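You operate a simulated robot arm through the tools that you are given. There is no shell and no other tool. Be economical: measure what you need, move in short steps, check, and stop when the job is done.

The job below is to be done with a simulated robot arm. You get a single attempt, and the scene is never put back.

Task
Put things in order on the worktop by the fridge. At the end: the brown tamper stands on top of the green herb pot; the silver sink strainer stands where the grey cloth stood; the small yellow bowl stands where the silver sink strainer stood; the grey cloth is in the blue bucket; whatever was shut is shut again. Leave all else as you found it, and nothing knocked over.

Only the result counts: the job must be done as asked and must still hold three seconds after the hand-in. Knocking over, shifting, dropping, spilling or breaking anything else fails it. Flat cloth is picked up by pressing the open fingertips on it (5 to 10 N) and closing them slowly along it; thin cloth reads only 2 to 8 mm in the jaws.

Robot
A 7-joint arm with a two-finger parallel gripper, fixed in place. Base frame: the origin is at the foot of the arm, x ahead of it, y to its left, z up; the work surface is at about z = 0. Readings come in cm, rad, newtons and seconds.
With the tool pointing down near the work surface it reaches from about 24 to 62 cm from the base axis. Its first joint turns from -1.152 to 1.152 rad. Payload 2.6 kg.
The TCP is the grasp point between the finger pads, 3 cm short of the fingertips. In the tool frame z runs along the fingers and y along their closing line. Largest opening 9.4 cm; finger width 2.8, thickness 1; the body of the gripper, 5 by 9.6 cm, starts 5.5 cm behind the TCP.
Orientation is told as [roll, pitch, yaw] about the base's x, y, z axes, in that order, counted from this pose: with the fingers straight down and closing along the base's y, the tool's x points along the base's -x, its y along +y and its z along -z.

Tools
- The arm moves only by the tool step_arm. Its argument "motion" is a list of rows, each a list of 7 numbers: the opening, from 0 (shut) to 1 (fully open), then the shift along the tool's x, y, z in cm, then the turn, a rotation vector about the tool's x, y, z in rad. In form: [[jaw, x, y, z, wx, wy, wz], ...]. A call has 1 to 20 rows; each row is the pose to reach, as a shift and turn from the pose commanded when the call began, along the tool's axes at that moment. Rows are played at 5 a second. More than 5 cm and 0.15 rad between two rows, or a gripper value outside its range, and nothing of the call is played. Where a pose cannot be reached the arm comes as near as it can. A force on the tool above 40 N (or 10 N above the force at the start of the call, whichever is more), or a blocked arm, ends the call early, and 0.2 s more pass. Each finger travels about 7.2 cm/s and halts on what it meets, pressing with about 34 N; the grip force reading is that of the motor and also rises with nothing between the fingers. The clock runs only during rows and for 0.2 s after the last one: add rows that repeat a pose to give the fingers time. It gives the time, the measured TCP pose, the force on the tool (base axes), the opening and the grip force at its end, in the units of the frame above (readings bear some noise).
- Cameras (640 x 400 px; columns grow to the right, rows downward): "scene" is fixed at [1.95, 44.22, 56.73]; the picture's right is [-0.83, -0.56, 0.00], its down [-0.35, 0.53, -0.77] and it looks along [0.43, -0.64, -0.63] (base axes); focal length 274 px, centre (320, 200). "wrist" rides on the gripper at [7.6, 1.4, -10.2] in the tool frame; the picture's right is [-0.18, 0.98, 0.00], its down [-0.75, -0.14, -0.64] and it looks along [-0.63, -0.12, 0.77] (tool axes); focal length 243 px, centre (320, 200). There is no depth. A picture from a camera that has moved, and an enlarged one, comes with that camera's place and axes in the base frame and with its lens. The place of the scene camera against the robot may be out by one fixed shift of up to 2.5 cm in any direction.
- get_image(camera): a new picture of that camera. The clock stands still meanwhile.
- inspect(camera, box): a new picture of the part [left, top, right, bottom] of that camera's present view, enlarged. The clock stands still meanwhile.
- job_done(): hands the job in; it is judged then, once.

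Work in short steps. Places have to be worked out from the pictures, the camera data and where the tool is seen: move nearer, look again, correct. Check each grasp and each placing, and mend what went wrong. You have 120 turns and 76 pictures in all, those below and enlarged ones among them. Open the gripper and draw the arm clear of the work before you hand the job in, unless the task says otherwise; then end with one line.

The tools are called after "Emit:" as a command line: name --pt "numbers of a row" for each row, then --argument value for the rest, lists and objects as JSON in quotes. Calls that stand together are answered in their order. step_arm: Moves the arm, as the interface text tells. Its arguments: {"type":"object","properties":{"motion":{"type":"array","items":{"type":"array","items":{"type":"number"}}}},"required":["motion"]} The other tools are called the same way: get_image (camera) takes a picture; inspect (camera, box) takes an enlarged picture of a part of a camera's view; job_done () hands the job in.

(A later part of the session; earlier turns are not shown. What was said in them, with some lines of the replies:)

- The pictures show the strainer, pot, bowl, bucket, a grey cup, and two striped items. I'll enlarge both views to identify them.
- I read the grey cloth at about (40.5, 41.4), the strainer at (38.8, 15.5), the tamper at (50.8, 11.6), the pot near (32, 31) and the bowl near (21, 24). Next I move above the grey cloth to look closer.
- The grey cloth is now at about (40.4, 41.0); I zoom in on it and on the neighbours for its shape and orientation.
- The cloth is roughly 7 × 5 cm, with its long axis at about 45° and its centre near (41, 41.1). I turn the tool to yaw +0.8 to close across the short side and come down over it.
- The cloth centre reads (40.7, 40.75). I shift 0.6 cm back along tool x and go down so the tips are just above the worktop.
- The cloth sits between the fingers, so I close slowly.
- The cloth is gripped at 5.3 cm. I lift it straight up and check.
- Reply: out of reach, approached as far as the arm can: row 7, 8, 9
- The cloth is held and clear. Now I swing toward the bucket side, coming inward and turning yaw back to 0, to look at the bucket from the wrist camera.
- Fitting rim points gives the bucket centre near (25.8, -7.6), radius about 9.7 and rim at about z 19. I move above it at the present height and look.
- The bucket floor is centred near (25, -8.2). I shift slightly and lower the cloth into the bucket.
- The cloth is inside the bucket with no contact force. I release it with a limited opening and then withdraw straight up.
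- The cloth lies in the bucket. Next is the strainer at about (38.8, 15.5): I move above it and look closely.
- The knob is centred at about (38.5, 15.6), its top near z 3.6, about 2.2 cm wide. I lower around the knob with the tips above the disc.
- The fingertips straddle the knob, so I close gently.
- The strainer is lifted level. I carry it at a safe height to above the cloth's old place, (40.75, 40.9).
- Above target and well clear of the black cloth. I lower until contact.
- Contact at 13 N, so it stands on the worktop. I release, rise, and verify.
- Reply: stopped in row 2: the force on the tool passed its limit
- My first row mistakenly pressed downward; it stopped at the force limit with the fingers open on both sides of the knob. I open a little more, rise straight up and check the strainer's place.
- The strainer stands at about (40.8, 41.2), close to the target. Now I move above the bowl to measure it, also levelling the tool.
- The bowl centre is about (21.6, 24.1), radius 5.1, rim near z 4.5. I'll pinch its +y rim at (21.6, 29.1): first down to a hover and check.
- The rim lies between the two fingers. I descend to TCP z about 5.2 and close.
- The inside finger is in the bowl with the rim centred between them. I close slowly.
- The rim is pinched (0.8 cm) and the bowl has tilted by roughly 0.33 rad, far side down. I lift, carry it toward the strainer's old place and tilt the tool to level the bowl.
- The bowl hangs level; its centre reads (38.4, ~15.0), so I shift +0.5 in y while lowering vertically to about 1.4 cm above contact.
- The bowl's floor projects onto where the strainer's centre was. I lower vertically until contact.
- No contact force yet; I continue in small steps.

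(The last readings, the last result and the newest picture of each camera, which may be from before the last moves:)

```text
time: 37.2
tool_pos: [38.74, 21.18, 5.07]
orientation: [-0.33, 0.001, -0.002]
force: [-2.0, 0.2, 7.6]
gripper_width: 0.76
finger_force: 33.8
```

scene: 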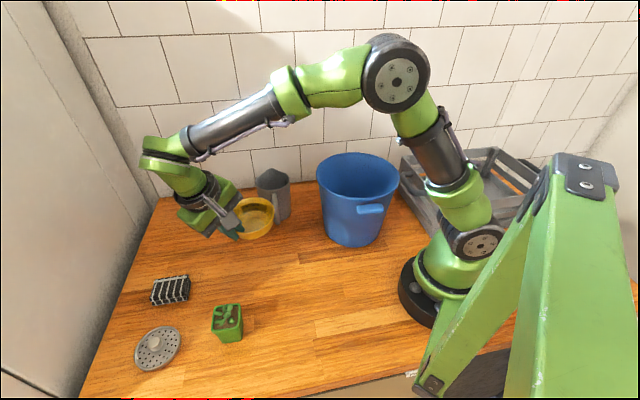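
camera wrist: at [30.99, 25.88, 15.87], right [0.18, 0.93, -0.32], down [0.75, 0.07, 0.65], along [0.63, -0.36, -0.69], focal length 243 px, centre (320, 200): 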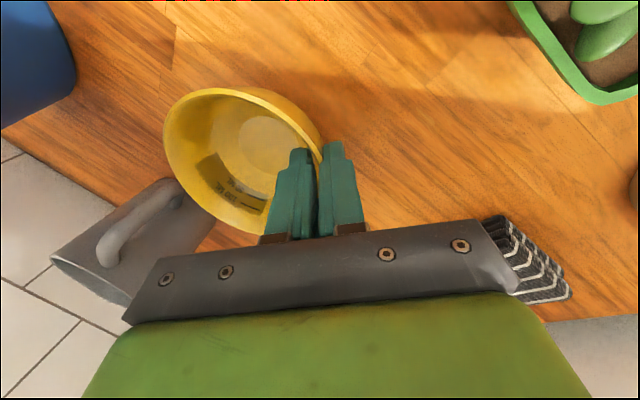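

Contact at about 8 N, so I open the fingers moderately without moving, then retract along the tool axis.

Emit:
step_arm --pt "0.08 0 0 0 0 0 0" --pt "0.14 0 0 0 0 0 0" --pt "0.2 0 0 0 0 0 0" --pt "0.24 0 0 0 0 0 0" --pt "0.24 0 0 0 0 0 0"

Emit:
get_image --camera "wrist"

```text
time: 38.4
tool_pos: [38.53, 21.14, 5.19]
orientation: [-0.331, 0.003, 0.001]
force: [0.3, 0.1, -0.4]
gripper_width: 2.24
finger_force: 0.0
```

```text
31 pictures are left
camera wrist: at [31.01, 25.82, 14.3], right [0.18, 0.93, -0.32], down [0.75, 0.07, 0.65], along [0.63, -0.36, -0.69], focal length 243 px, centre (320, 200)
```

wrist: 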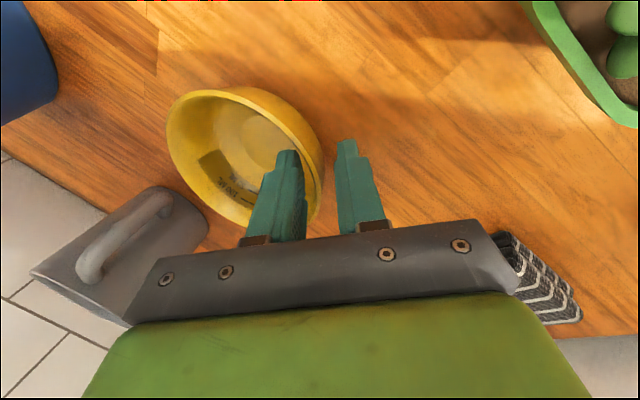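

Both fingers are free of the rim. I retract along the tool axis, then level the tool at height.

Emit:
step_arm --pt "0.24 0 0 -1.5 0 0 0" --pt "0.24 0 0 -4 0 0 0" --pt "0.24 0 0 -8 0 0 0" --pt "0.3 0 0 -12 -0.1 0 0" --pt "0.3 0 0 -14 -0.2 0 0" --pt "0.3 0 0 -14 -0.33 0 0" --pt "0.3 0 0 -14 -0.33 0 0"

Emit:
get_image --camera "wrist"

Emit:
get_image --camera "scene"

```text
time: 40.0
tool_pos: [38.6, 25.69, 18.02]
orientation: [0.0, 0.001, 0.0]
force: [0.9, 0.0, 0.5]
gripper_width: 2.79
finger_force: 0.2
```

```text
30 pictures are left
camera wrist: at [31.01, 27.08, 28.41], right [0.18, 0.98, 0.0], down [0.75, -0.14, 0.64], along [0.63, -0.12, -0.77], focal length 243 px, centre (320, 200)
```

wrist: 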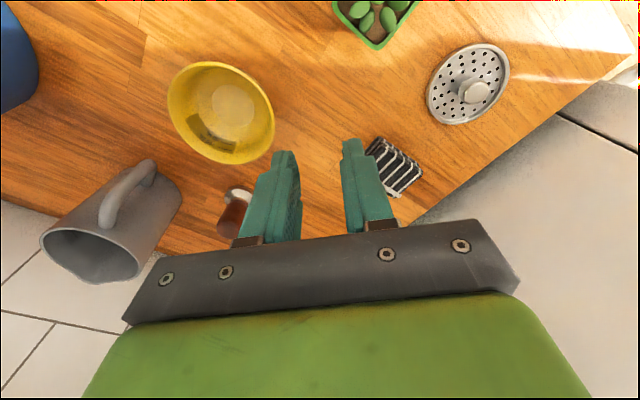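

```text
29 pictures are left
```

scene: 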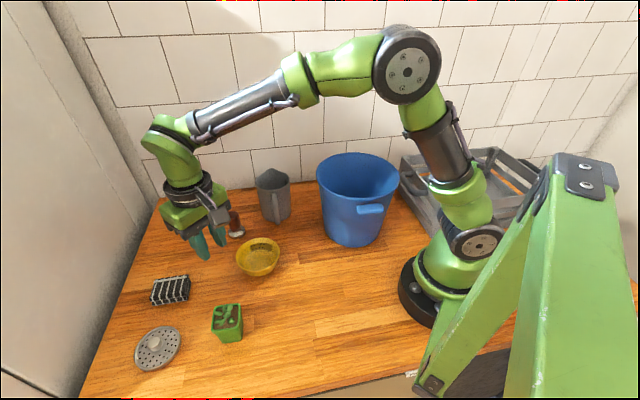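

The bowl stands at (38.6, 15.6), matching the strainer's old place. Next is the tamper: I move above it to look.

Emit:
step_arm --pt "0.5 -2 -2.5 -2 0 0 0" --pt "0.6 -4 -5 -4 0 0 0" --pt "0.7 -6 -7.5 -5 0 0 0" --pt "0.7 -8 -10 -5 0 0 0" --pt "0.7 -10 -12.5 -5 0 0 0" --pt "0.7 -10.5 -13.7 -5 0 0 0" --pt "0.7 -10.5 -13.7 -5 0 0 0"

Emit:
get_image --camera "wrist"

Emit:
get_image --camera "scene"

```text
time: 41.6
tool_pos: [49.19, 12.13, 23.29]
orientation: [-0.001, 0.001, 0.001]
force: [-0.8, -0.6, 0.1]
gripper_width: 6.58
finger_force: 0.1
```

```text
28 pictures are left
camera wrist: at [41.57, 13.45, 33.53], right [0.18, 0.98, 0.0], down [0.75, -0.14, 0.64], along [0.63, -0.12, -0.77], focal length 243 px, centre (320, 200)
```

wrist: 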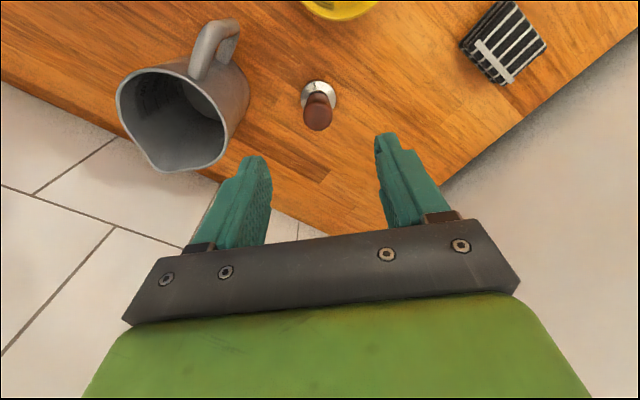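

```text
27 pictures are left
```

scene: 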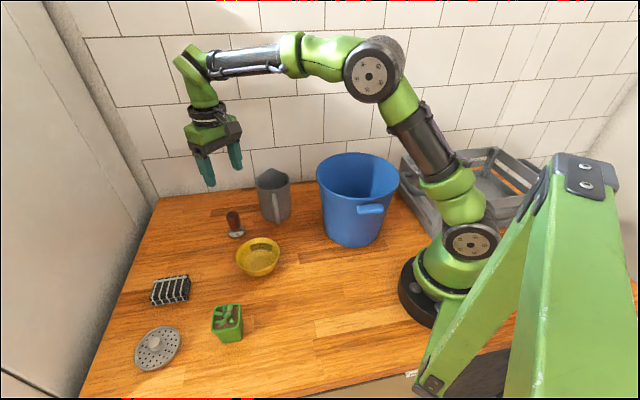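

The tamper axis is at about (51.1, 11.4), its top near z 8 and handle about 3 cm wide; the mug is over 3 cm from the finger path. I descend over the handle partway and check.

Emit:
step_arm --pt "0.55 -1 -0.4 3 0 0 0" --pt "0.55 -1.9 -0.68 6 0 0 0" --pt "0.55 -1.9 -0.68 9 0 0 0" --pt "0.55 -1.9 -0.68 11 0 0 0" --pt "0.55 -1.9 -0.68 11 0 0 0"

Emit:
get_image --camera "wrist"

Emit:
inspect --camera "scene" --box '[180, 150, 300, 250]'

```text
time: 42.8
tool_pos: [51.0, 11.5, 12.1]
orientation: [0.001, -0.001, -0.001]
force: [0.7, 1.2, 0.0]
gripper_width: 5.18
finger_force: 0.1
```

```text
26 pictures are left
camera wrist: at [43.42, 12.93, 22.4], right [0.18, 0.98, 0.0], down [0.75, -0.14, 0.64], along [0.63, -0.12, -0.77], focal length 243 px, centre (320, 200)
```

wrist: 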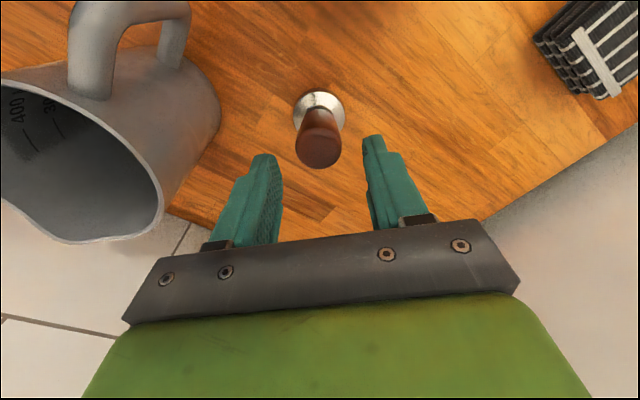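

```text
4.00 times, centred on (240, 200) of scene
camera zoom: at [1.95, 44.22, 56.73], right [-0.83, -0.56, 0.0], down [-0.35, 0.53, -0.77], along [0.43, -0.64, -0.63], focal length 1097 px, centre (640, 200)
```

zoom: 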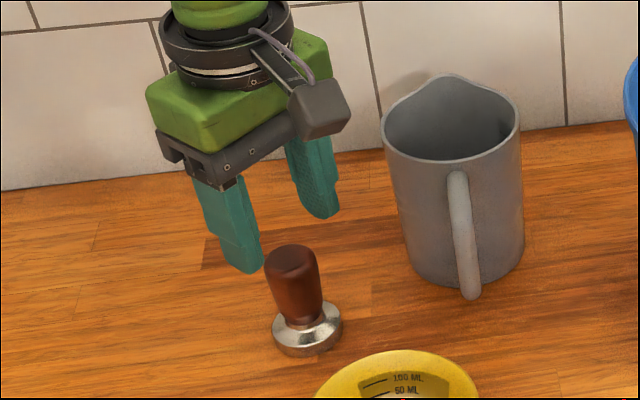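

Well aligned: axis about (50.8, 11.4). I descend to TCP z about 7.2 and close slowly.

Emit:
step_arm --pt "0.55 0.2 -0.1 2.5 0 0 0" --pt "0.55 0.2 -0.1 4.9 0 0 0" --pt "0.55 0.2 -0.1 4.9 0 0 0" --pt "0.45 0.2 -0.1 4.9 0 0 0" --pt "0.35 0.2 -0.1 4.9 0 0 0" --pt "0.25 0.2 -0.1 4.9 0 0 0" --pt "0.15 0.2 -0.1 4.9 0 0 0" --pt "0.15 0.2 -0.1 4.9 0 0 0"

Emit:
get_image --camera "wrist"

Emit:
inspect --camera "scene" --box '[180, 180, 300, 255]'

```text
time: 44.6
tool_pos: [50.86, 11.37, 7.32]
orientation: [-0.003, 0.002, 0.0]
force: [-0.2, -0.4, -0.6]
gripper_width: 3.59
finger_force: 34.5
```

```text
24 pictures are left
camera wrist: at [43.19, 12.77, 17.6], right [0.18, 0.98, 0.0], down [0.75, -0.14, 0.64], along [0.63, -0.12, -0.77], focal length 243 px, centre (320, 200)
```

wrist: 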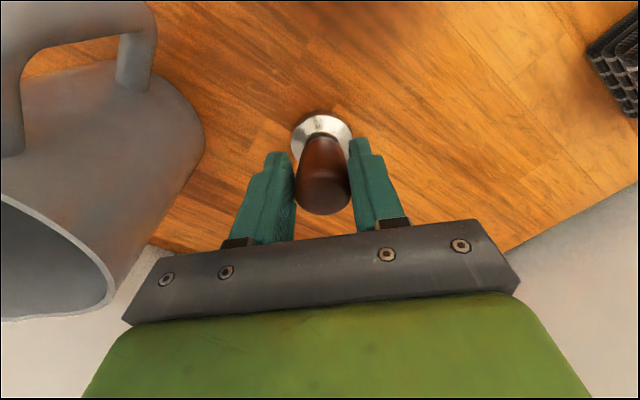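

```text
5.33 times, centred on (240, 218) of scene
camera zoom: at [1.95, 44.22, 56.73], right [-0.83, -0.56, 0.0], down [-0.35, 0.53, -0.77], along [0.43, -0.64, -0.63], focal length 1462 px, centre (747, 107)
```

zoom: 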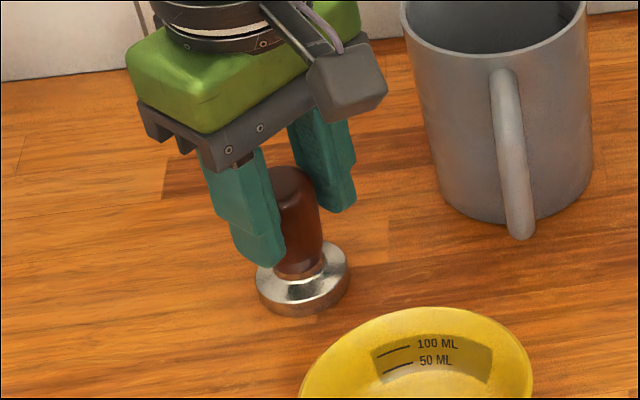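

Gripped at 3.6 cm. I lift straight up and check the tamper hangs upright.

Emit:
step_arm --pt "0.15 0 0 -1 0 0 0" --pt "0.15 0 0 -4 0 0 0" --pt "0.15 0 0 -8 0 0 0" --pt "0.15 0 0 -12 0 0 0" --pt "0.15 0 0 -12 0 0 0"

Emit:
get_image --camera "wrist"

```text
time: 45.8
tool_pos: [50.93, 11.06, 19.43]
orientation: [-0.002, 0.002, 0.0]
force: [0.7, 0.1, -2.7]
gripper_width: 3.56
finger_force: 33.8
```

```text
22 pictures are left
camera wrist: at [43.24, 12.47, 29.74], right [0.18, 0.98, 0.0], down [0.75, -0.14, 0.64], along [0.63, -0.12, -0.77], focal length 243 px, centre (320, 200)
```

wrist: 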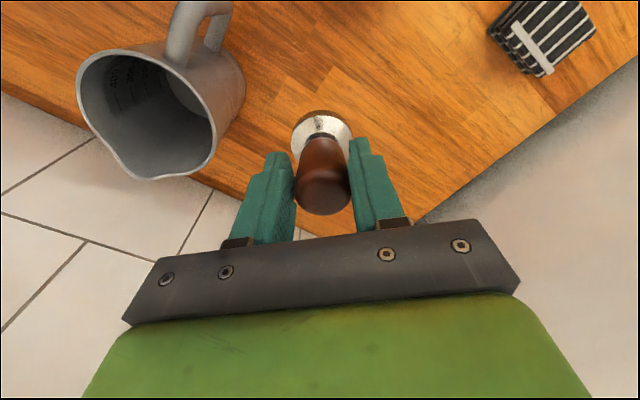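

The tamper is held upright. I carry it at this height to above the pot at about (31.7, 31.05).

Emit:
step_arm --pt "0.15 2.7 2.8 0 0 0 0" --pt "0.15 5.4 5.6 0 0 0 0" --pt "0.15 8.1 8.4 0 0 0 0" --pt "0.15 10.8 11.2 0 0 0 0" --pt "0.15 13.5 14 0 0 0 0" --pt "0.15 16.3 16.8 0 0 0 0" --pt "0.15 19.15 19.65 0 0 0 0" --pt "0.15 19.15 19.65 0 0 0 0"

Emit:
get_image --camera "wrist"

Emit:
inspect --camera "scene" --box '[160, 240, 320, 360]'

```text
time: 47.6
tool_pos: [31.77, 30.96, 19.58]
orientation: [-0.002, 0.001, -0.001]
force: [0.1, -0.4, -2.6]
gripper_width: 3.57
finger_force: 33.6
```

```text
21 pictures are left
camera wrist: at [24.1, 32.37, 29.91], right [0.19, 0.98, 0.0], down [0.75, -0.14, 0.64], along [0.63, -0.12, -0.77], focal length 243 px, centre (320, 200)
```

wrist: 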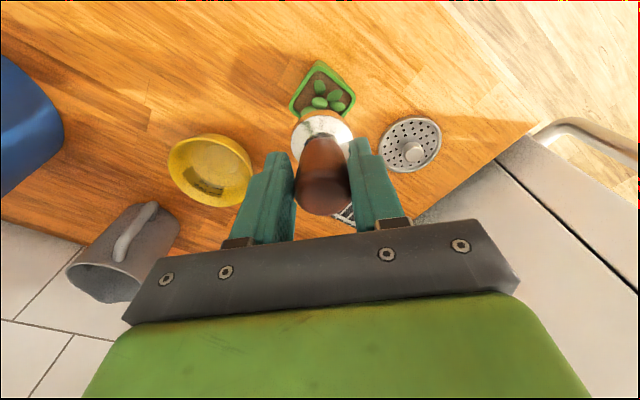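

```text
3.33 times, centred on (240, 300) of scene
camera zoom: at [1.94, 44.22, 56.73], right [-0.83, -0.56, 0.0], down [-0.35, 0.53, -0.77], along [0.43, -0.64, -0.63], focal length 914 px, centre (587, -133)
```

zoom: 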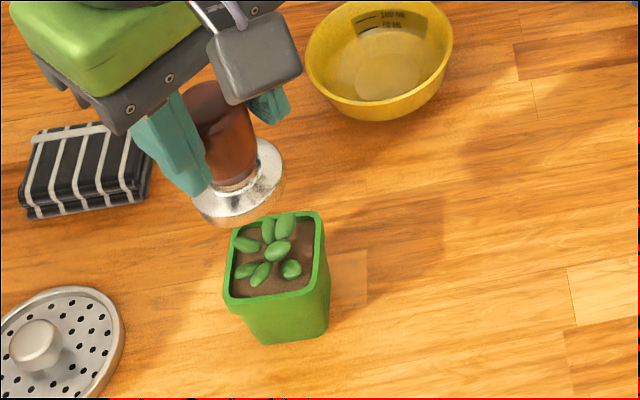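

The pot reads (31.5, 31.1), so the tamper is nearly centred. I lower to about 2 cm above the rim and check from both cameras.

Emit:
step_arm --pt "0.15 0.15 0 2.5 0 0 0" --pt "0.15 0.15 0 4.4 0 0 0" --pt "0.15 0.15 0 4.4 0 0 0"

Emit:
inspect --camera "wrist" --box '[240, 60, 400, 220]'

Emit:
inspect --camera "scene" --box '[180, 260, 280, 360]'

```text
time: 48.4
tool_pos: [31.73, 30.95, 15.22]
orientation: [-0.002, 0.002, 0.001]
force: [0.6, -0.1, -2.4]
gripper_width: 3.56
finger_force: 34.3
```

```text
2.50 times, centred on (320, 140) of wrist
camera zoom: at [24.01, 32.39, 25.46], right [0.18, 0.98, 0.0], down [0.75, -0.14, 0.64], along [0.63, -0.12, -0.77], focal length 606 px, centre (320, 350)
```

zoom: 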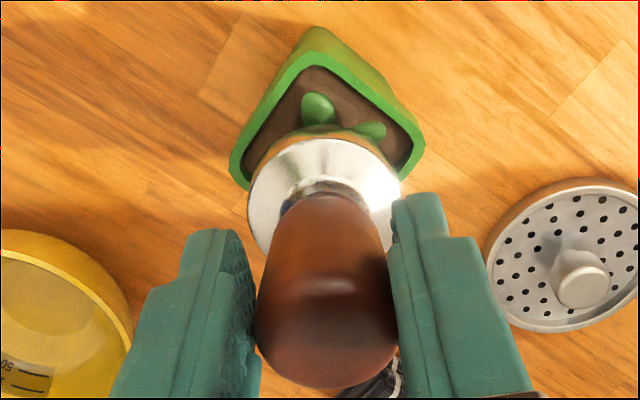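

```text
4.00 times, centred on (230, 310) of scene
camera zoom: at [1.95, 44.22, 56.73], right [-0.83, -0.56, 0.0], down [-0.35, 0.53, -0.77], along [0.43, -0.64, -0.63], focal length 1097 px, centre (680, -240)
```

zoom: 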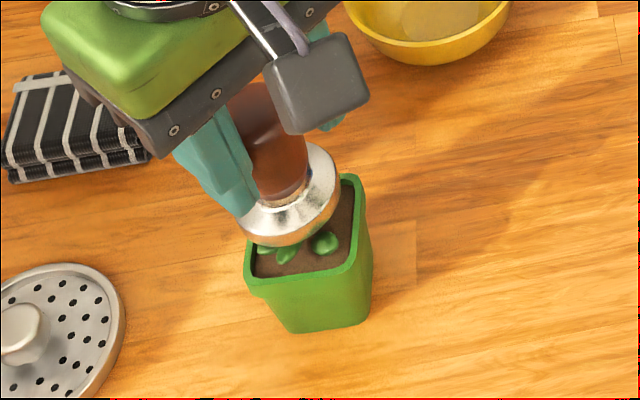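

Pot rim is about 4.9 cm square, centre about (31.8, 31.1); the tamper is centred within a few mm. I lower closer and check once more before contact.

Emit:
step_arm --pt "0.15 0 -0.05 0.8 0 0 0" --pt "0.15 0 -0.05 1.5 0 0 0" --pt "0.15 0 -0.05 1.5 0 0 0"

Emit:
inspect --camera "wrist" --box '[240, 60, 400, 220]'

Emit:
inspect --camera "scene" --box '[190, 280, 270, 350]'

```text
time: 49.2
tool_pos: [31.73, 31.03, 13.74]
orientation: [0.003, -0.002, -0.002]
force: [-2.8, -4.3, 15.1]
gripper_width: 3.55
finger_force: 34.0
```

```text
2.50 times, centred on (320, 140) of wrist
camera zoom: at [24.02, 32.34, 23.96], right [0.19, 0.98, 0.0], down [0.75, -0.14, 0.64], along [0.63, -0.12, -0.77], focal length 606 px, centre (320, 350)
```

zoom: 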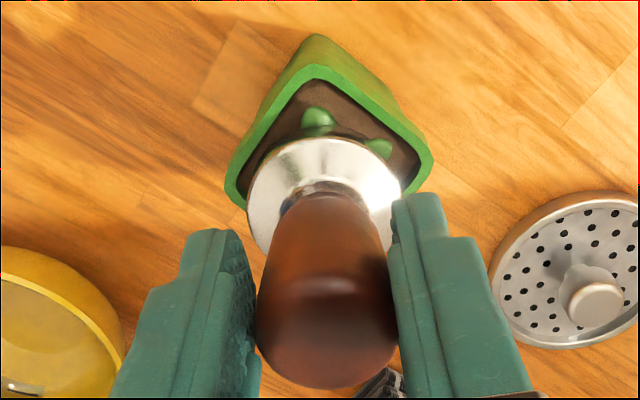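

```text
5.71 times, centred on (230, 315) of scene
camera zoom: at [1.94, 44.21, 56.74], right [-0.83, -0.56, 0.0], down [-0.35, 0.53, -0.77], along [0.43, -0.64, -0.63], focal length 1566 px, centre (834, -457)
```

zoom: 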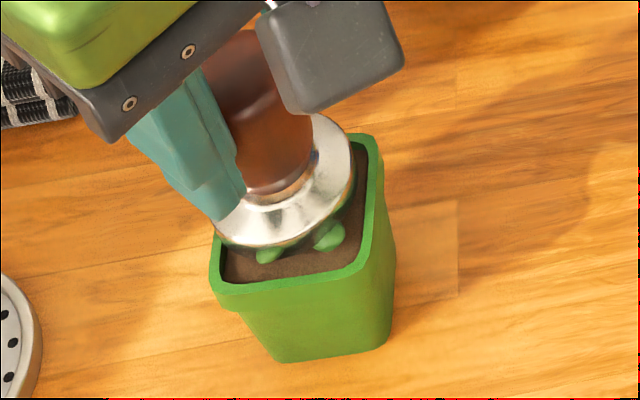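

Contact (15 N) at base height about 6.4 cm, on the plant's leaves. Compared with the rim, the base sits about 0.4 cm too far in +x and 0.2 cm low in y, so I lift 1 cm, recentre and come back down.

Emit:
step_arm --pt "0.15 0 0 -1 0 0 0" --pt "0.15 0.4 0.25 -1 0 0 0" --pt "0.15 0.4 0.25 -0.6 0 0 0" --pt "0.15 0.4 0.25 -0.3 0 0 0" --pt "0.15 0.4 0.25 -0.3 0 0 0"

Emit:
inspect --camera "wrist" --box '[240, 60, 400, 220]'

Emit:
inspect --camera "scene" --box '[190, 280, 270, 350]'

```text
time: 50.4
tool_pos: [31.23, 31.09, 13.79]
orientation: [-0.002, 0.001, 0.0]
force: [0.1, 1.0, -2.4]
gripper_width: 3.56
finger_force: 33.7
```

```text
2.50 times, centred on (320, 140) of wrist
camera zoom: at [23.55, 32.54, 24.07], right [0.18, 0.98, 0.0], down [0.75, -0.14, 0.64], along [0.63, -0.12, -0.77], focal length 606 px, centre (320, 350)
```

zoom: 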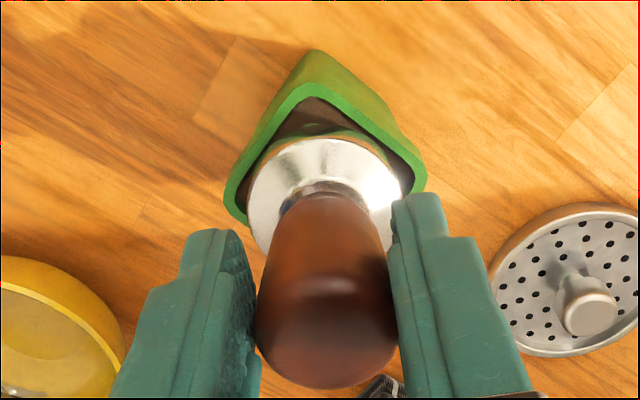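

```text
5.71 times, centred on (230, 315) of scene
camera zoom: at [1.95, 44.22, 56.73], right [-0.83, -0.56, 0.0], down [-0.35, 0.53, -0.77], along [0.43, -0.64, -0.63], focal length 1566 px, centre (834, -457)
```

zoom: 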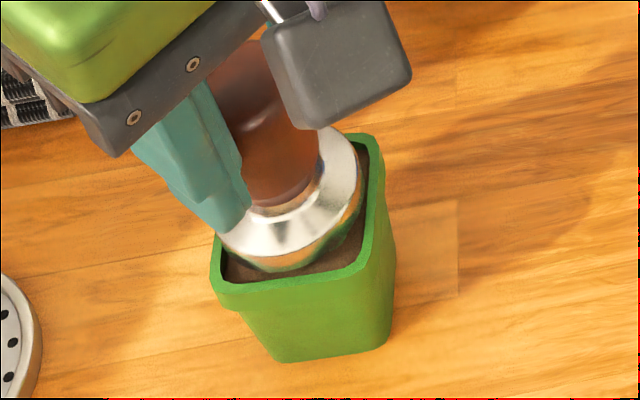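

Now the base is well centred in the pot opening. I lower gently to contact.

Emit:
step_arm --pt "0.15 0 0 0.15 0 0 0" --pt "0.15 0 0 0.25 0 0 0" --pt "0.15 0 0 0.25 0 0 0"

```text
time: 51.2
tool_pos: [31.25, 31.19, 13.73]
orientation: [0.004, -0.002, -0.002]
force: [-3.2, -3.9, 18.7]
gripper_width: 3.54
finger_force: 33.4
```

Contact again. I ease off slightly, open slowly, and then look before retracting.

Emit:
step_arm --pt "0.15 0 0 -0.15 0 0 0" --pt "0.38 0 0 -0.15 0 0 0" --pt "0.43 0 0 -0.15 0 0 0" --pt "0.5 0 0 -0.15 0 0 0" --pt "0.55 0 0 -0.15 0 0 0" --pt "0.55 0 0 -0.15 0 0 0"

Emit:
inspect --camera "wrist" --box '[240, 60, 400, 220]'

```text
time: 52.6
tool_pos: [31.21, 31.04, 13.57]
orientation: [-0.001, 0.002, 0.0]
force: [-0.2, -0.7, -0.6]
gripper_width: 5.18
finger_force: 0.1
```

```text
2.50 times, centred on (320, 140) of wrist
camera zoom: at [23.57, 32.5, 23.98], right [0.18, 0.98, 0.0], down [0.75, -0.14, 0.64], along [0.63, -0.12, -0.77], focal length 606 px, centre (320, 350)
```

zoom: 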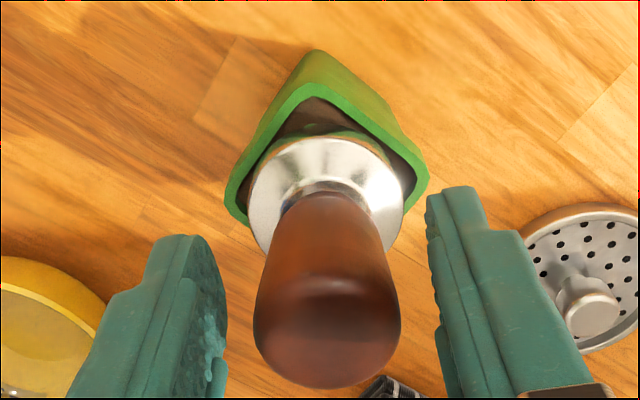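

The tamper stands upright, free of the fingers. I retract straight up slowly and verify the whole scene.

Emit:
step_arm --pt "0.55 0 0 -1.5 0 0 0" --pt "0.55 0 0 -4 0 0 0" --pt "0.55 0 0 -8 0 0 0" --pt "0.55 0 0 -12 0 0 0" --pt "0.55 4 -3 -15 0 0 0" --pt "0.55 7 -6 -17 0 0 0" --pt "0.55 7 -6 -17 0 0 0"

Emit:
get_image --camera "scene"

Emit:
get_image --camera "wrist"

Emit:
inspect --camera "scene" --box '[170, 260, 290, 360]'

```text
refused: row 5 steps farther than a row can; nothing moved
```

```text
12 pictures are left
```

scene: 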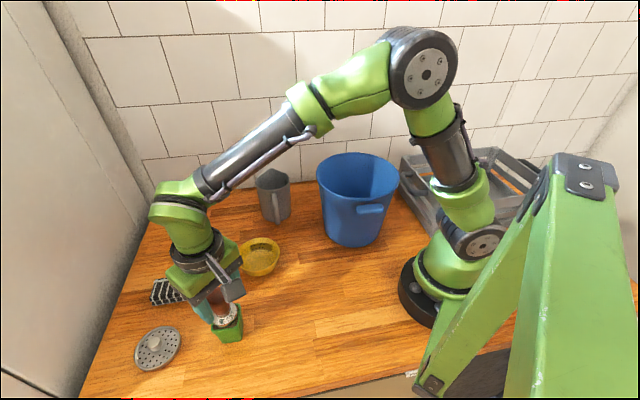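

```text
11 pictures are left
camera wrist: at [23.57, 32.5, 23.98], right [0.18, 0.98, 0.0], down [0.75, -0.14, 0.64], along [0.63, -0.12, -0.77], focal length 243 px, centre (320, 200)
```

wrist: 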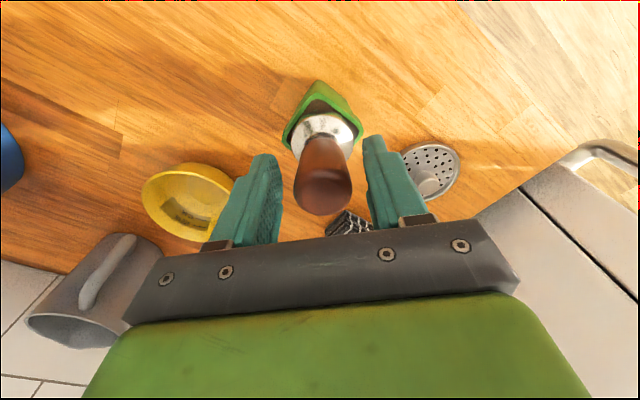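

```text
4.00 times, centred on (230, 310) of scene
camera zoom: at [1.95, 44.22, 56.73], right [-0.83, -0.56, 0.0], down [-0.35, 0.53, -0.77], along [0.43, -0.64, -0.63], focal length 1097 px, centre (680, -240)
```

zoom: 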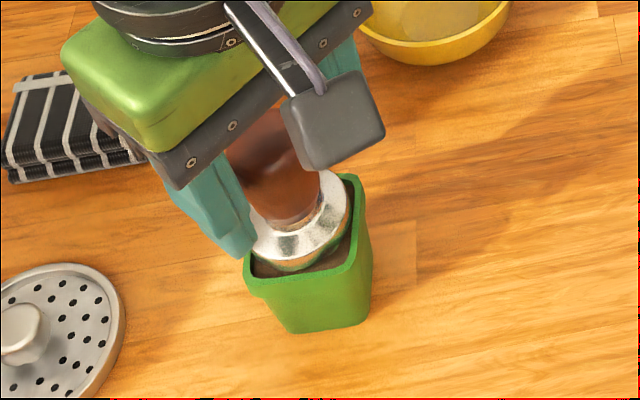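

That call was refused for too long a step, so the arm is still down. I repeat it with shorter steps.

Emit:
step_arm --pt "0.55 0 0 -1.5 0 0 0" --pt "0.55 0 0 -4 0 0 0" --pt "0.55 0 0 -8 0 0 0" --pt "0.55 0 0 -12 0 0 0" --pt "0.55 2 -2 -14 0 0 0" --pt "0.55 4 -4.5 -15 0 0 0" --pt "0.55 6 -7.5 -16 0 0 0" --pt "0.55 7 -10 -16 0 0 0" --pt "0.55 7 -10 -16 0 0 0"

Emit:
get_image --camera "scene"

Emit:
inspect --camera "scene" --box '[120, 220, 300, 370]'

```text
time: 54.6
tool_pos: [24.05, 21.22, 29.65]
orientation: [-0.002, 0.001, -0.001]
force: [0.0, 0.7, -0.2]
gripper_width: 5.15
finger_force: 0.1
```

```text
9 pictures are left
```

scene: 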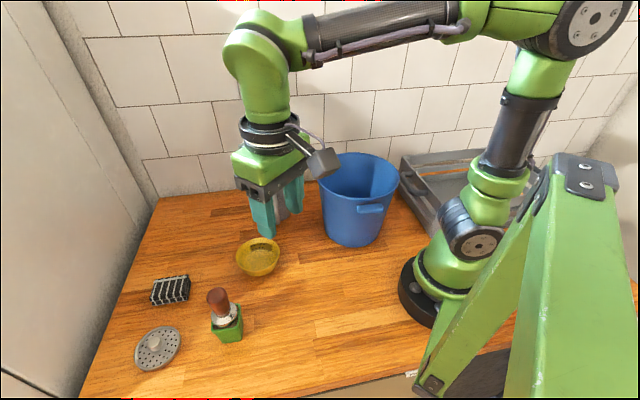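

```text
2.67 times, centred on (210, 295) of scene
camera zoom: at [1.95, 44.22, 56.73], right [-0.83, -0.56, 0.0], down [-0.35, 0.53, -0.77], along [0.43, -0.64, -0.63], focal length 731 px, centre (613, -53)
```

zoom: 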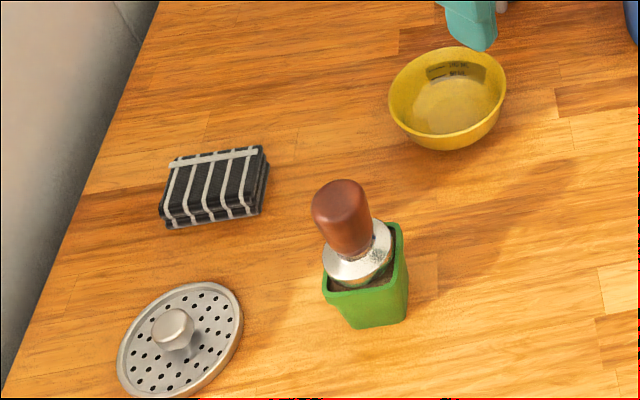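

Everything appears in place. I open the gripper, let some time pass and confirm the tamper is stable.

Emit:
step_arm --pt "0.8 0 0 0 0 0 0" --pt "1 0 0 -1 0 0 0" --pt "1 0 0 -2 0 0 0" --pt "1 0 0 -2 0 0 0" --pt "1 0 0 -2 0 0 0" --pt "1 0 0 -2 0 0 0" --pt "1 0 0 -2 0 0 0" --pt "1 0 0 -2 0 0 0" --pt "1 0 0 -2 0 0 0" --pt "1 0 0 -2 0 0 0" --pt "1 0 0 -2 0 0 0" --pt "1 0 0 -2 0 0 0"

Emit:
inspect --camera "scene" --box '[120, 220, 300, 370]'

Emit:
get_image --camera "wrist"

```text
time: 57.2
tool_pos: [24.13, 21.23, 31.76]
orientation: [-0.001, 0.001, 0.0]
force: [0.2, 0.2, -0.5]
gripper_width: 9.37
finger_force: 0.0
```

```text
2.67 times, centred on (210, 295) of scene
camera zoom: at [1.95, 44.22, 56.73], right [-0.83, -0.56, 0.0], down [-0.35, 0.53, -0.77], along [0.43, -0.64, -0.63], focal length 731 px, centre (613, -53)
```

zoom: 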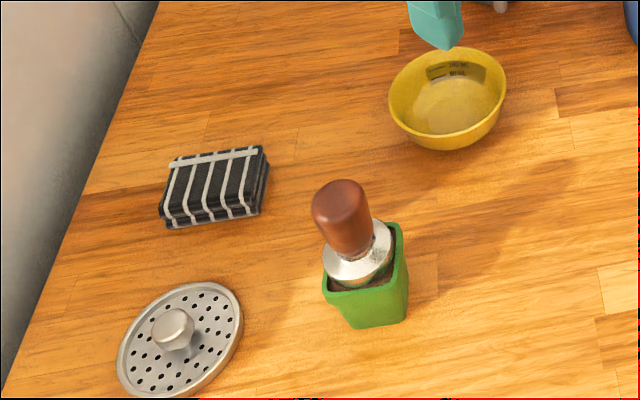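

```text
6 pictures are left
camera wrist: at [16.56, 22.65, 41.99], right [0.18, 0.98, 0.0], down [0.75, -0.14, 0.64], along [0.63, -0.12, -0.77], focal length 243 px, centre (320, 200)
```

wrist: 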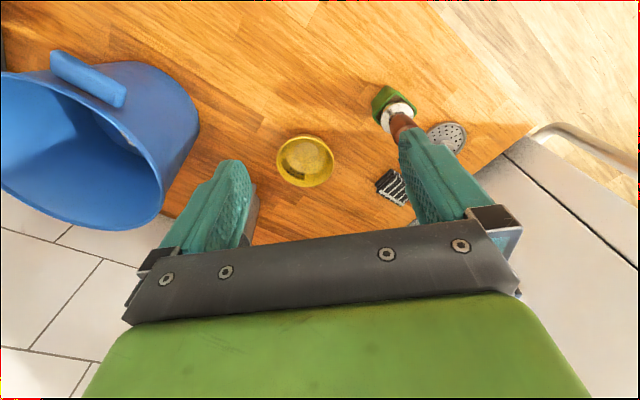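

The scene is stable and nothing moved over the last 2.6 s. The arm is clear with the gripper open, so I hand in.

Emit:
job_done

```text
The job is handed in.
```

I've handed the job in: the tamper stands on the herb pot, the strainer is where the grey cloth was, the bowl is where the strainer was, and the cloth is in the bucket; I opened nothing, so nothing needed shutting.
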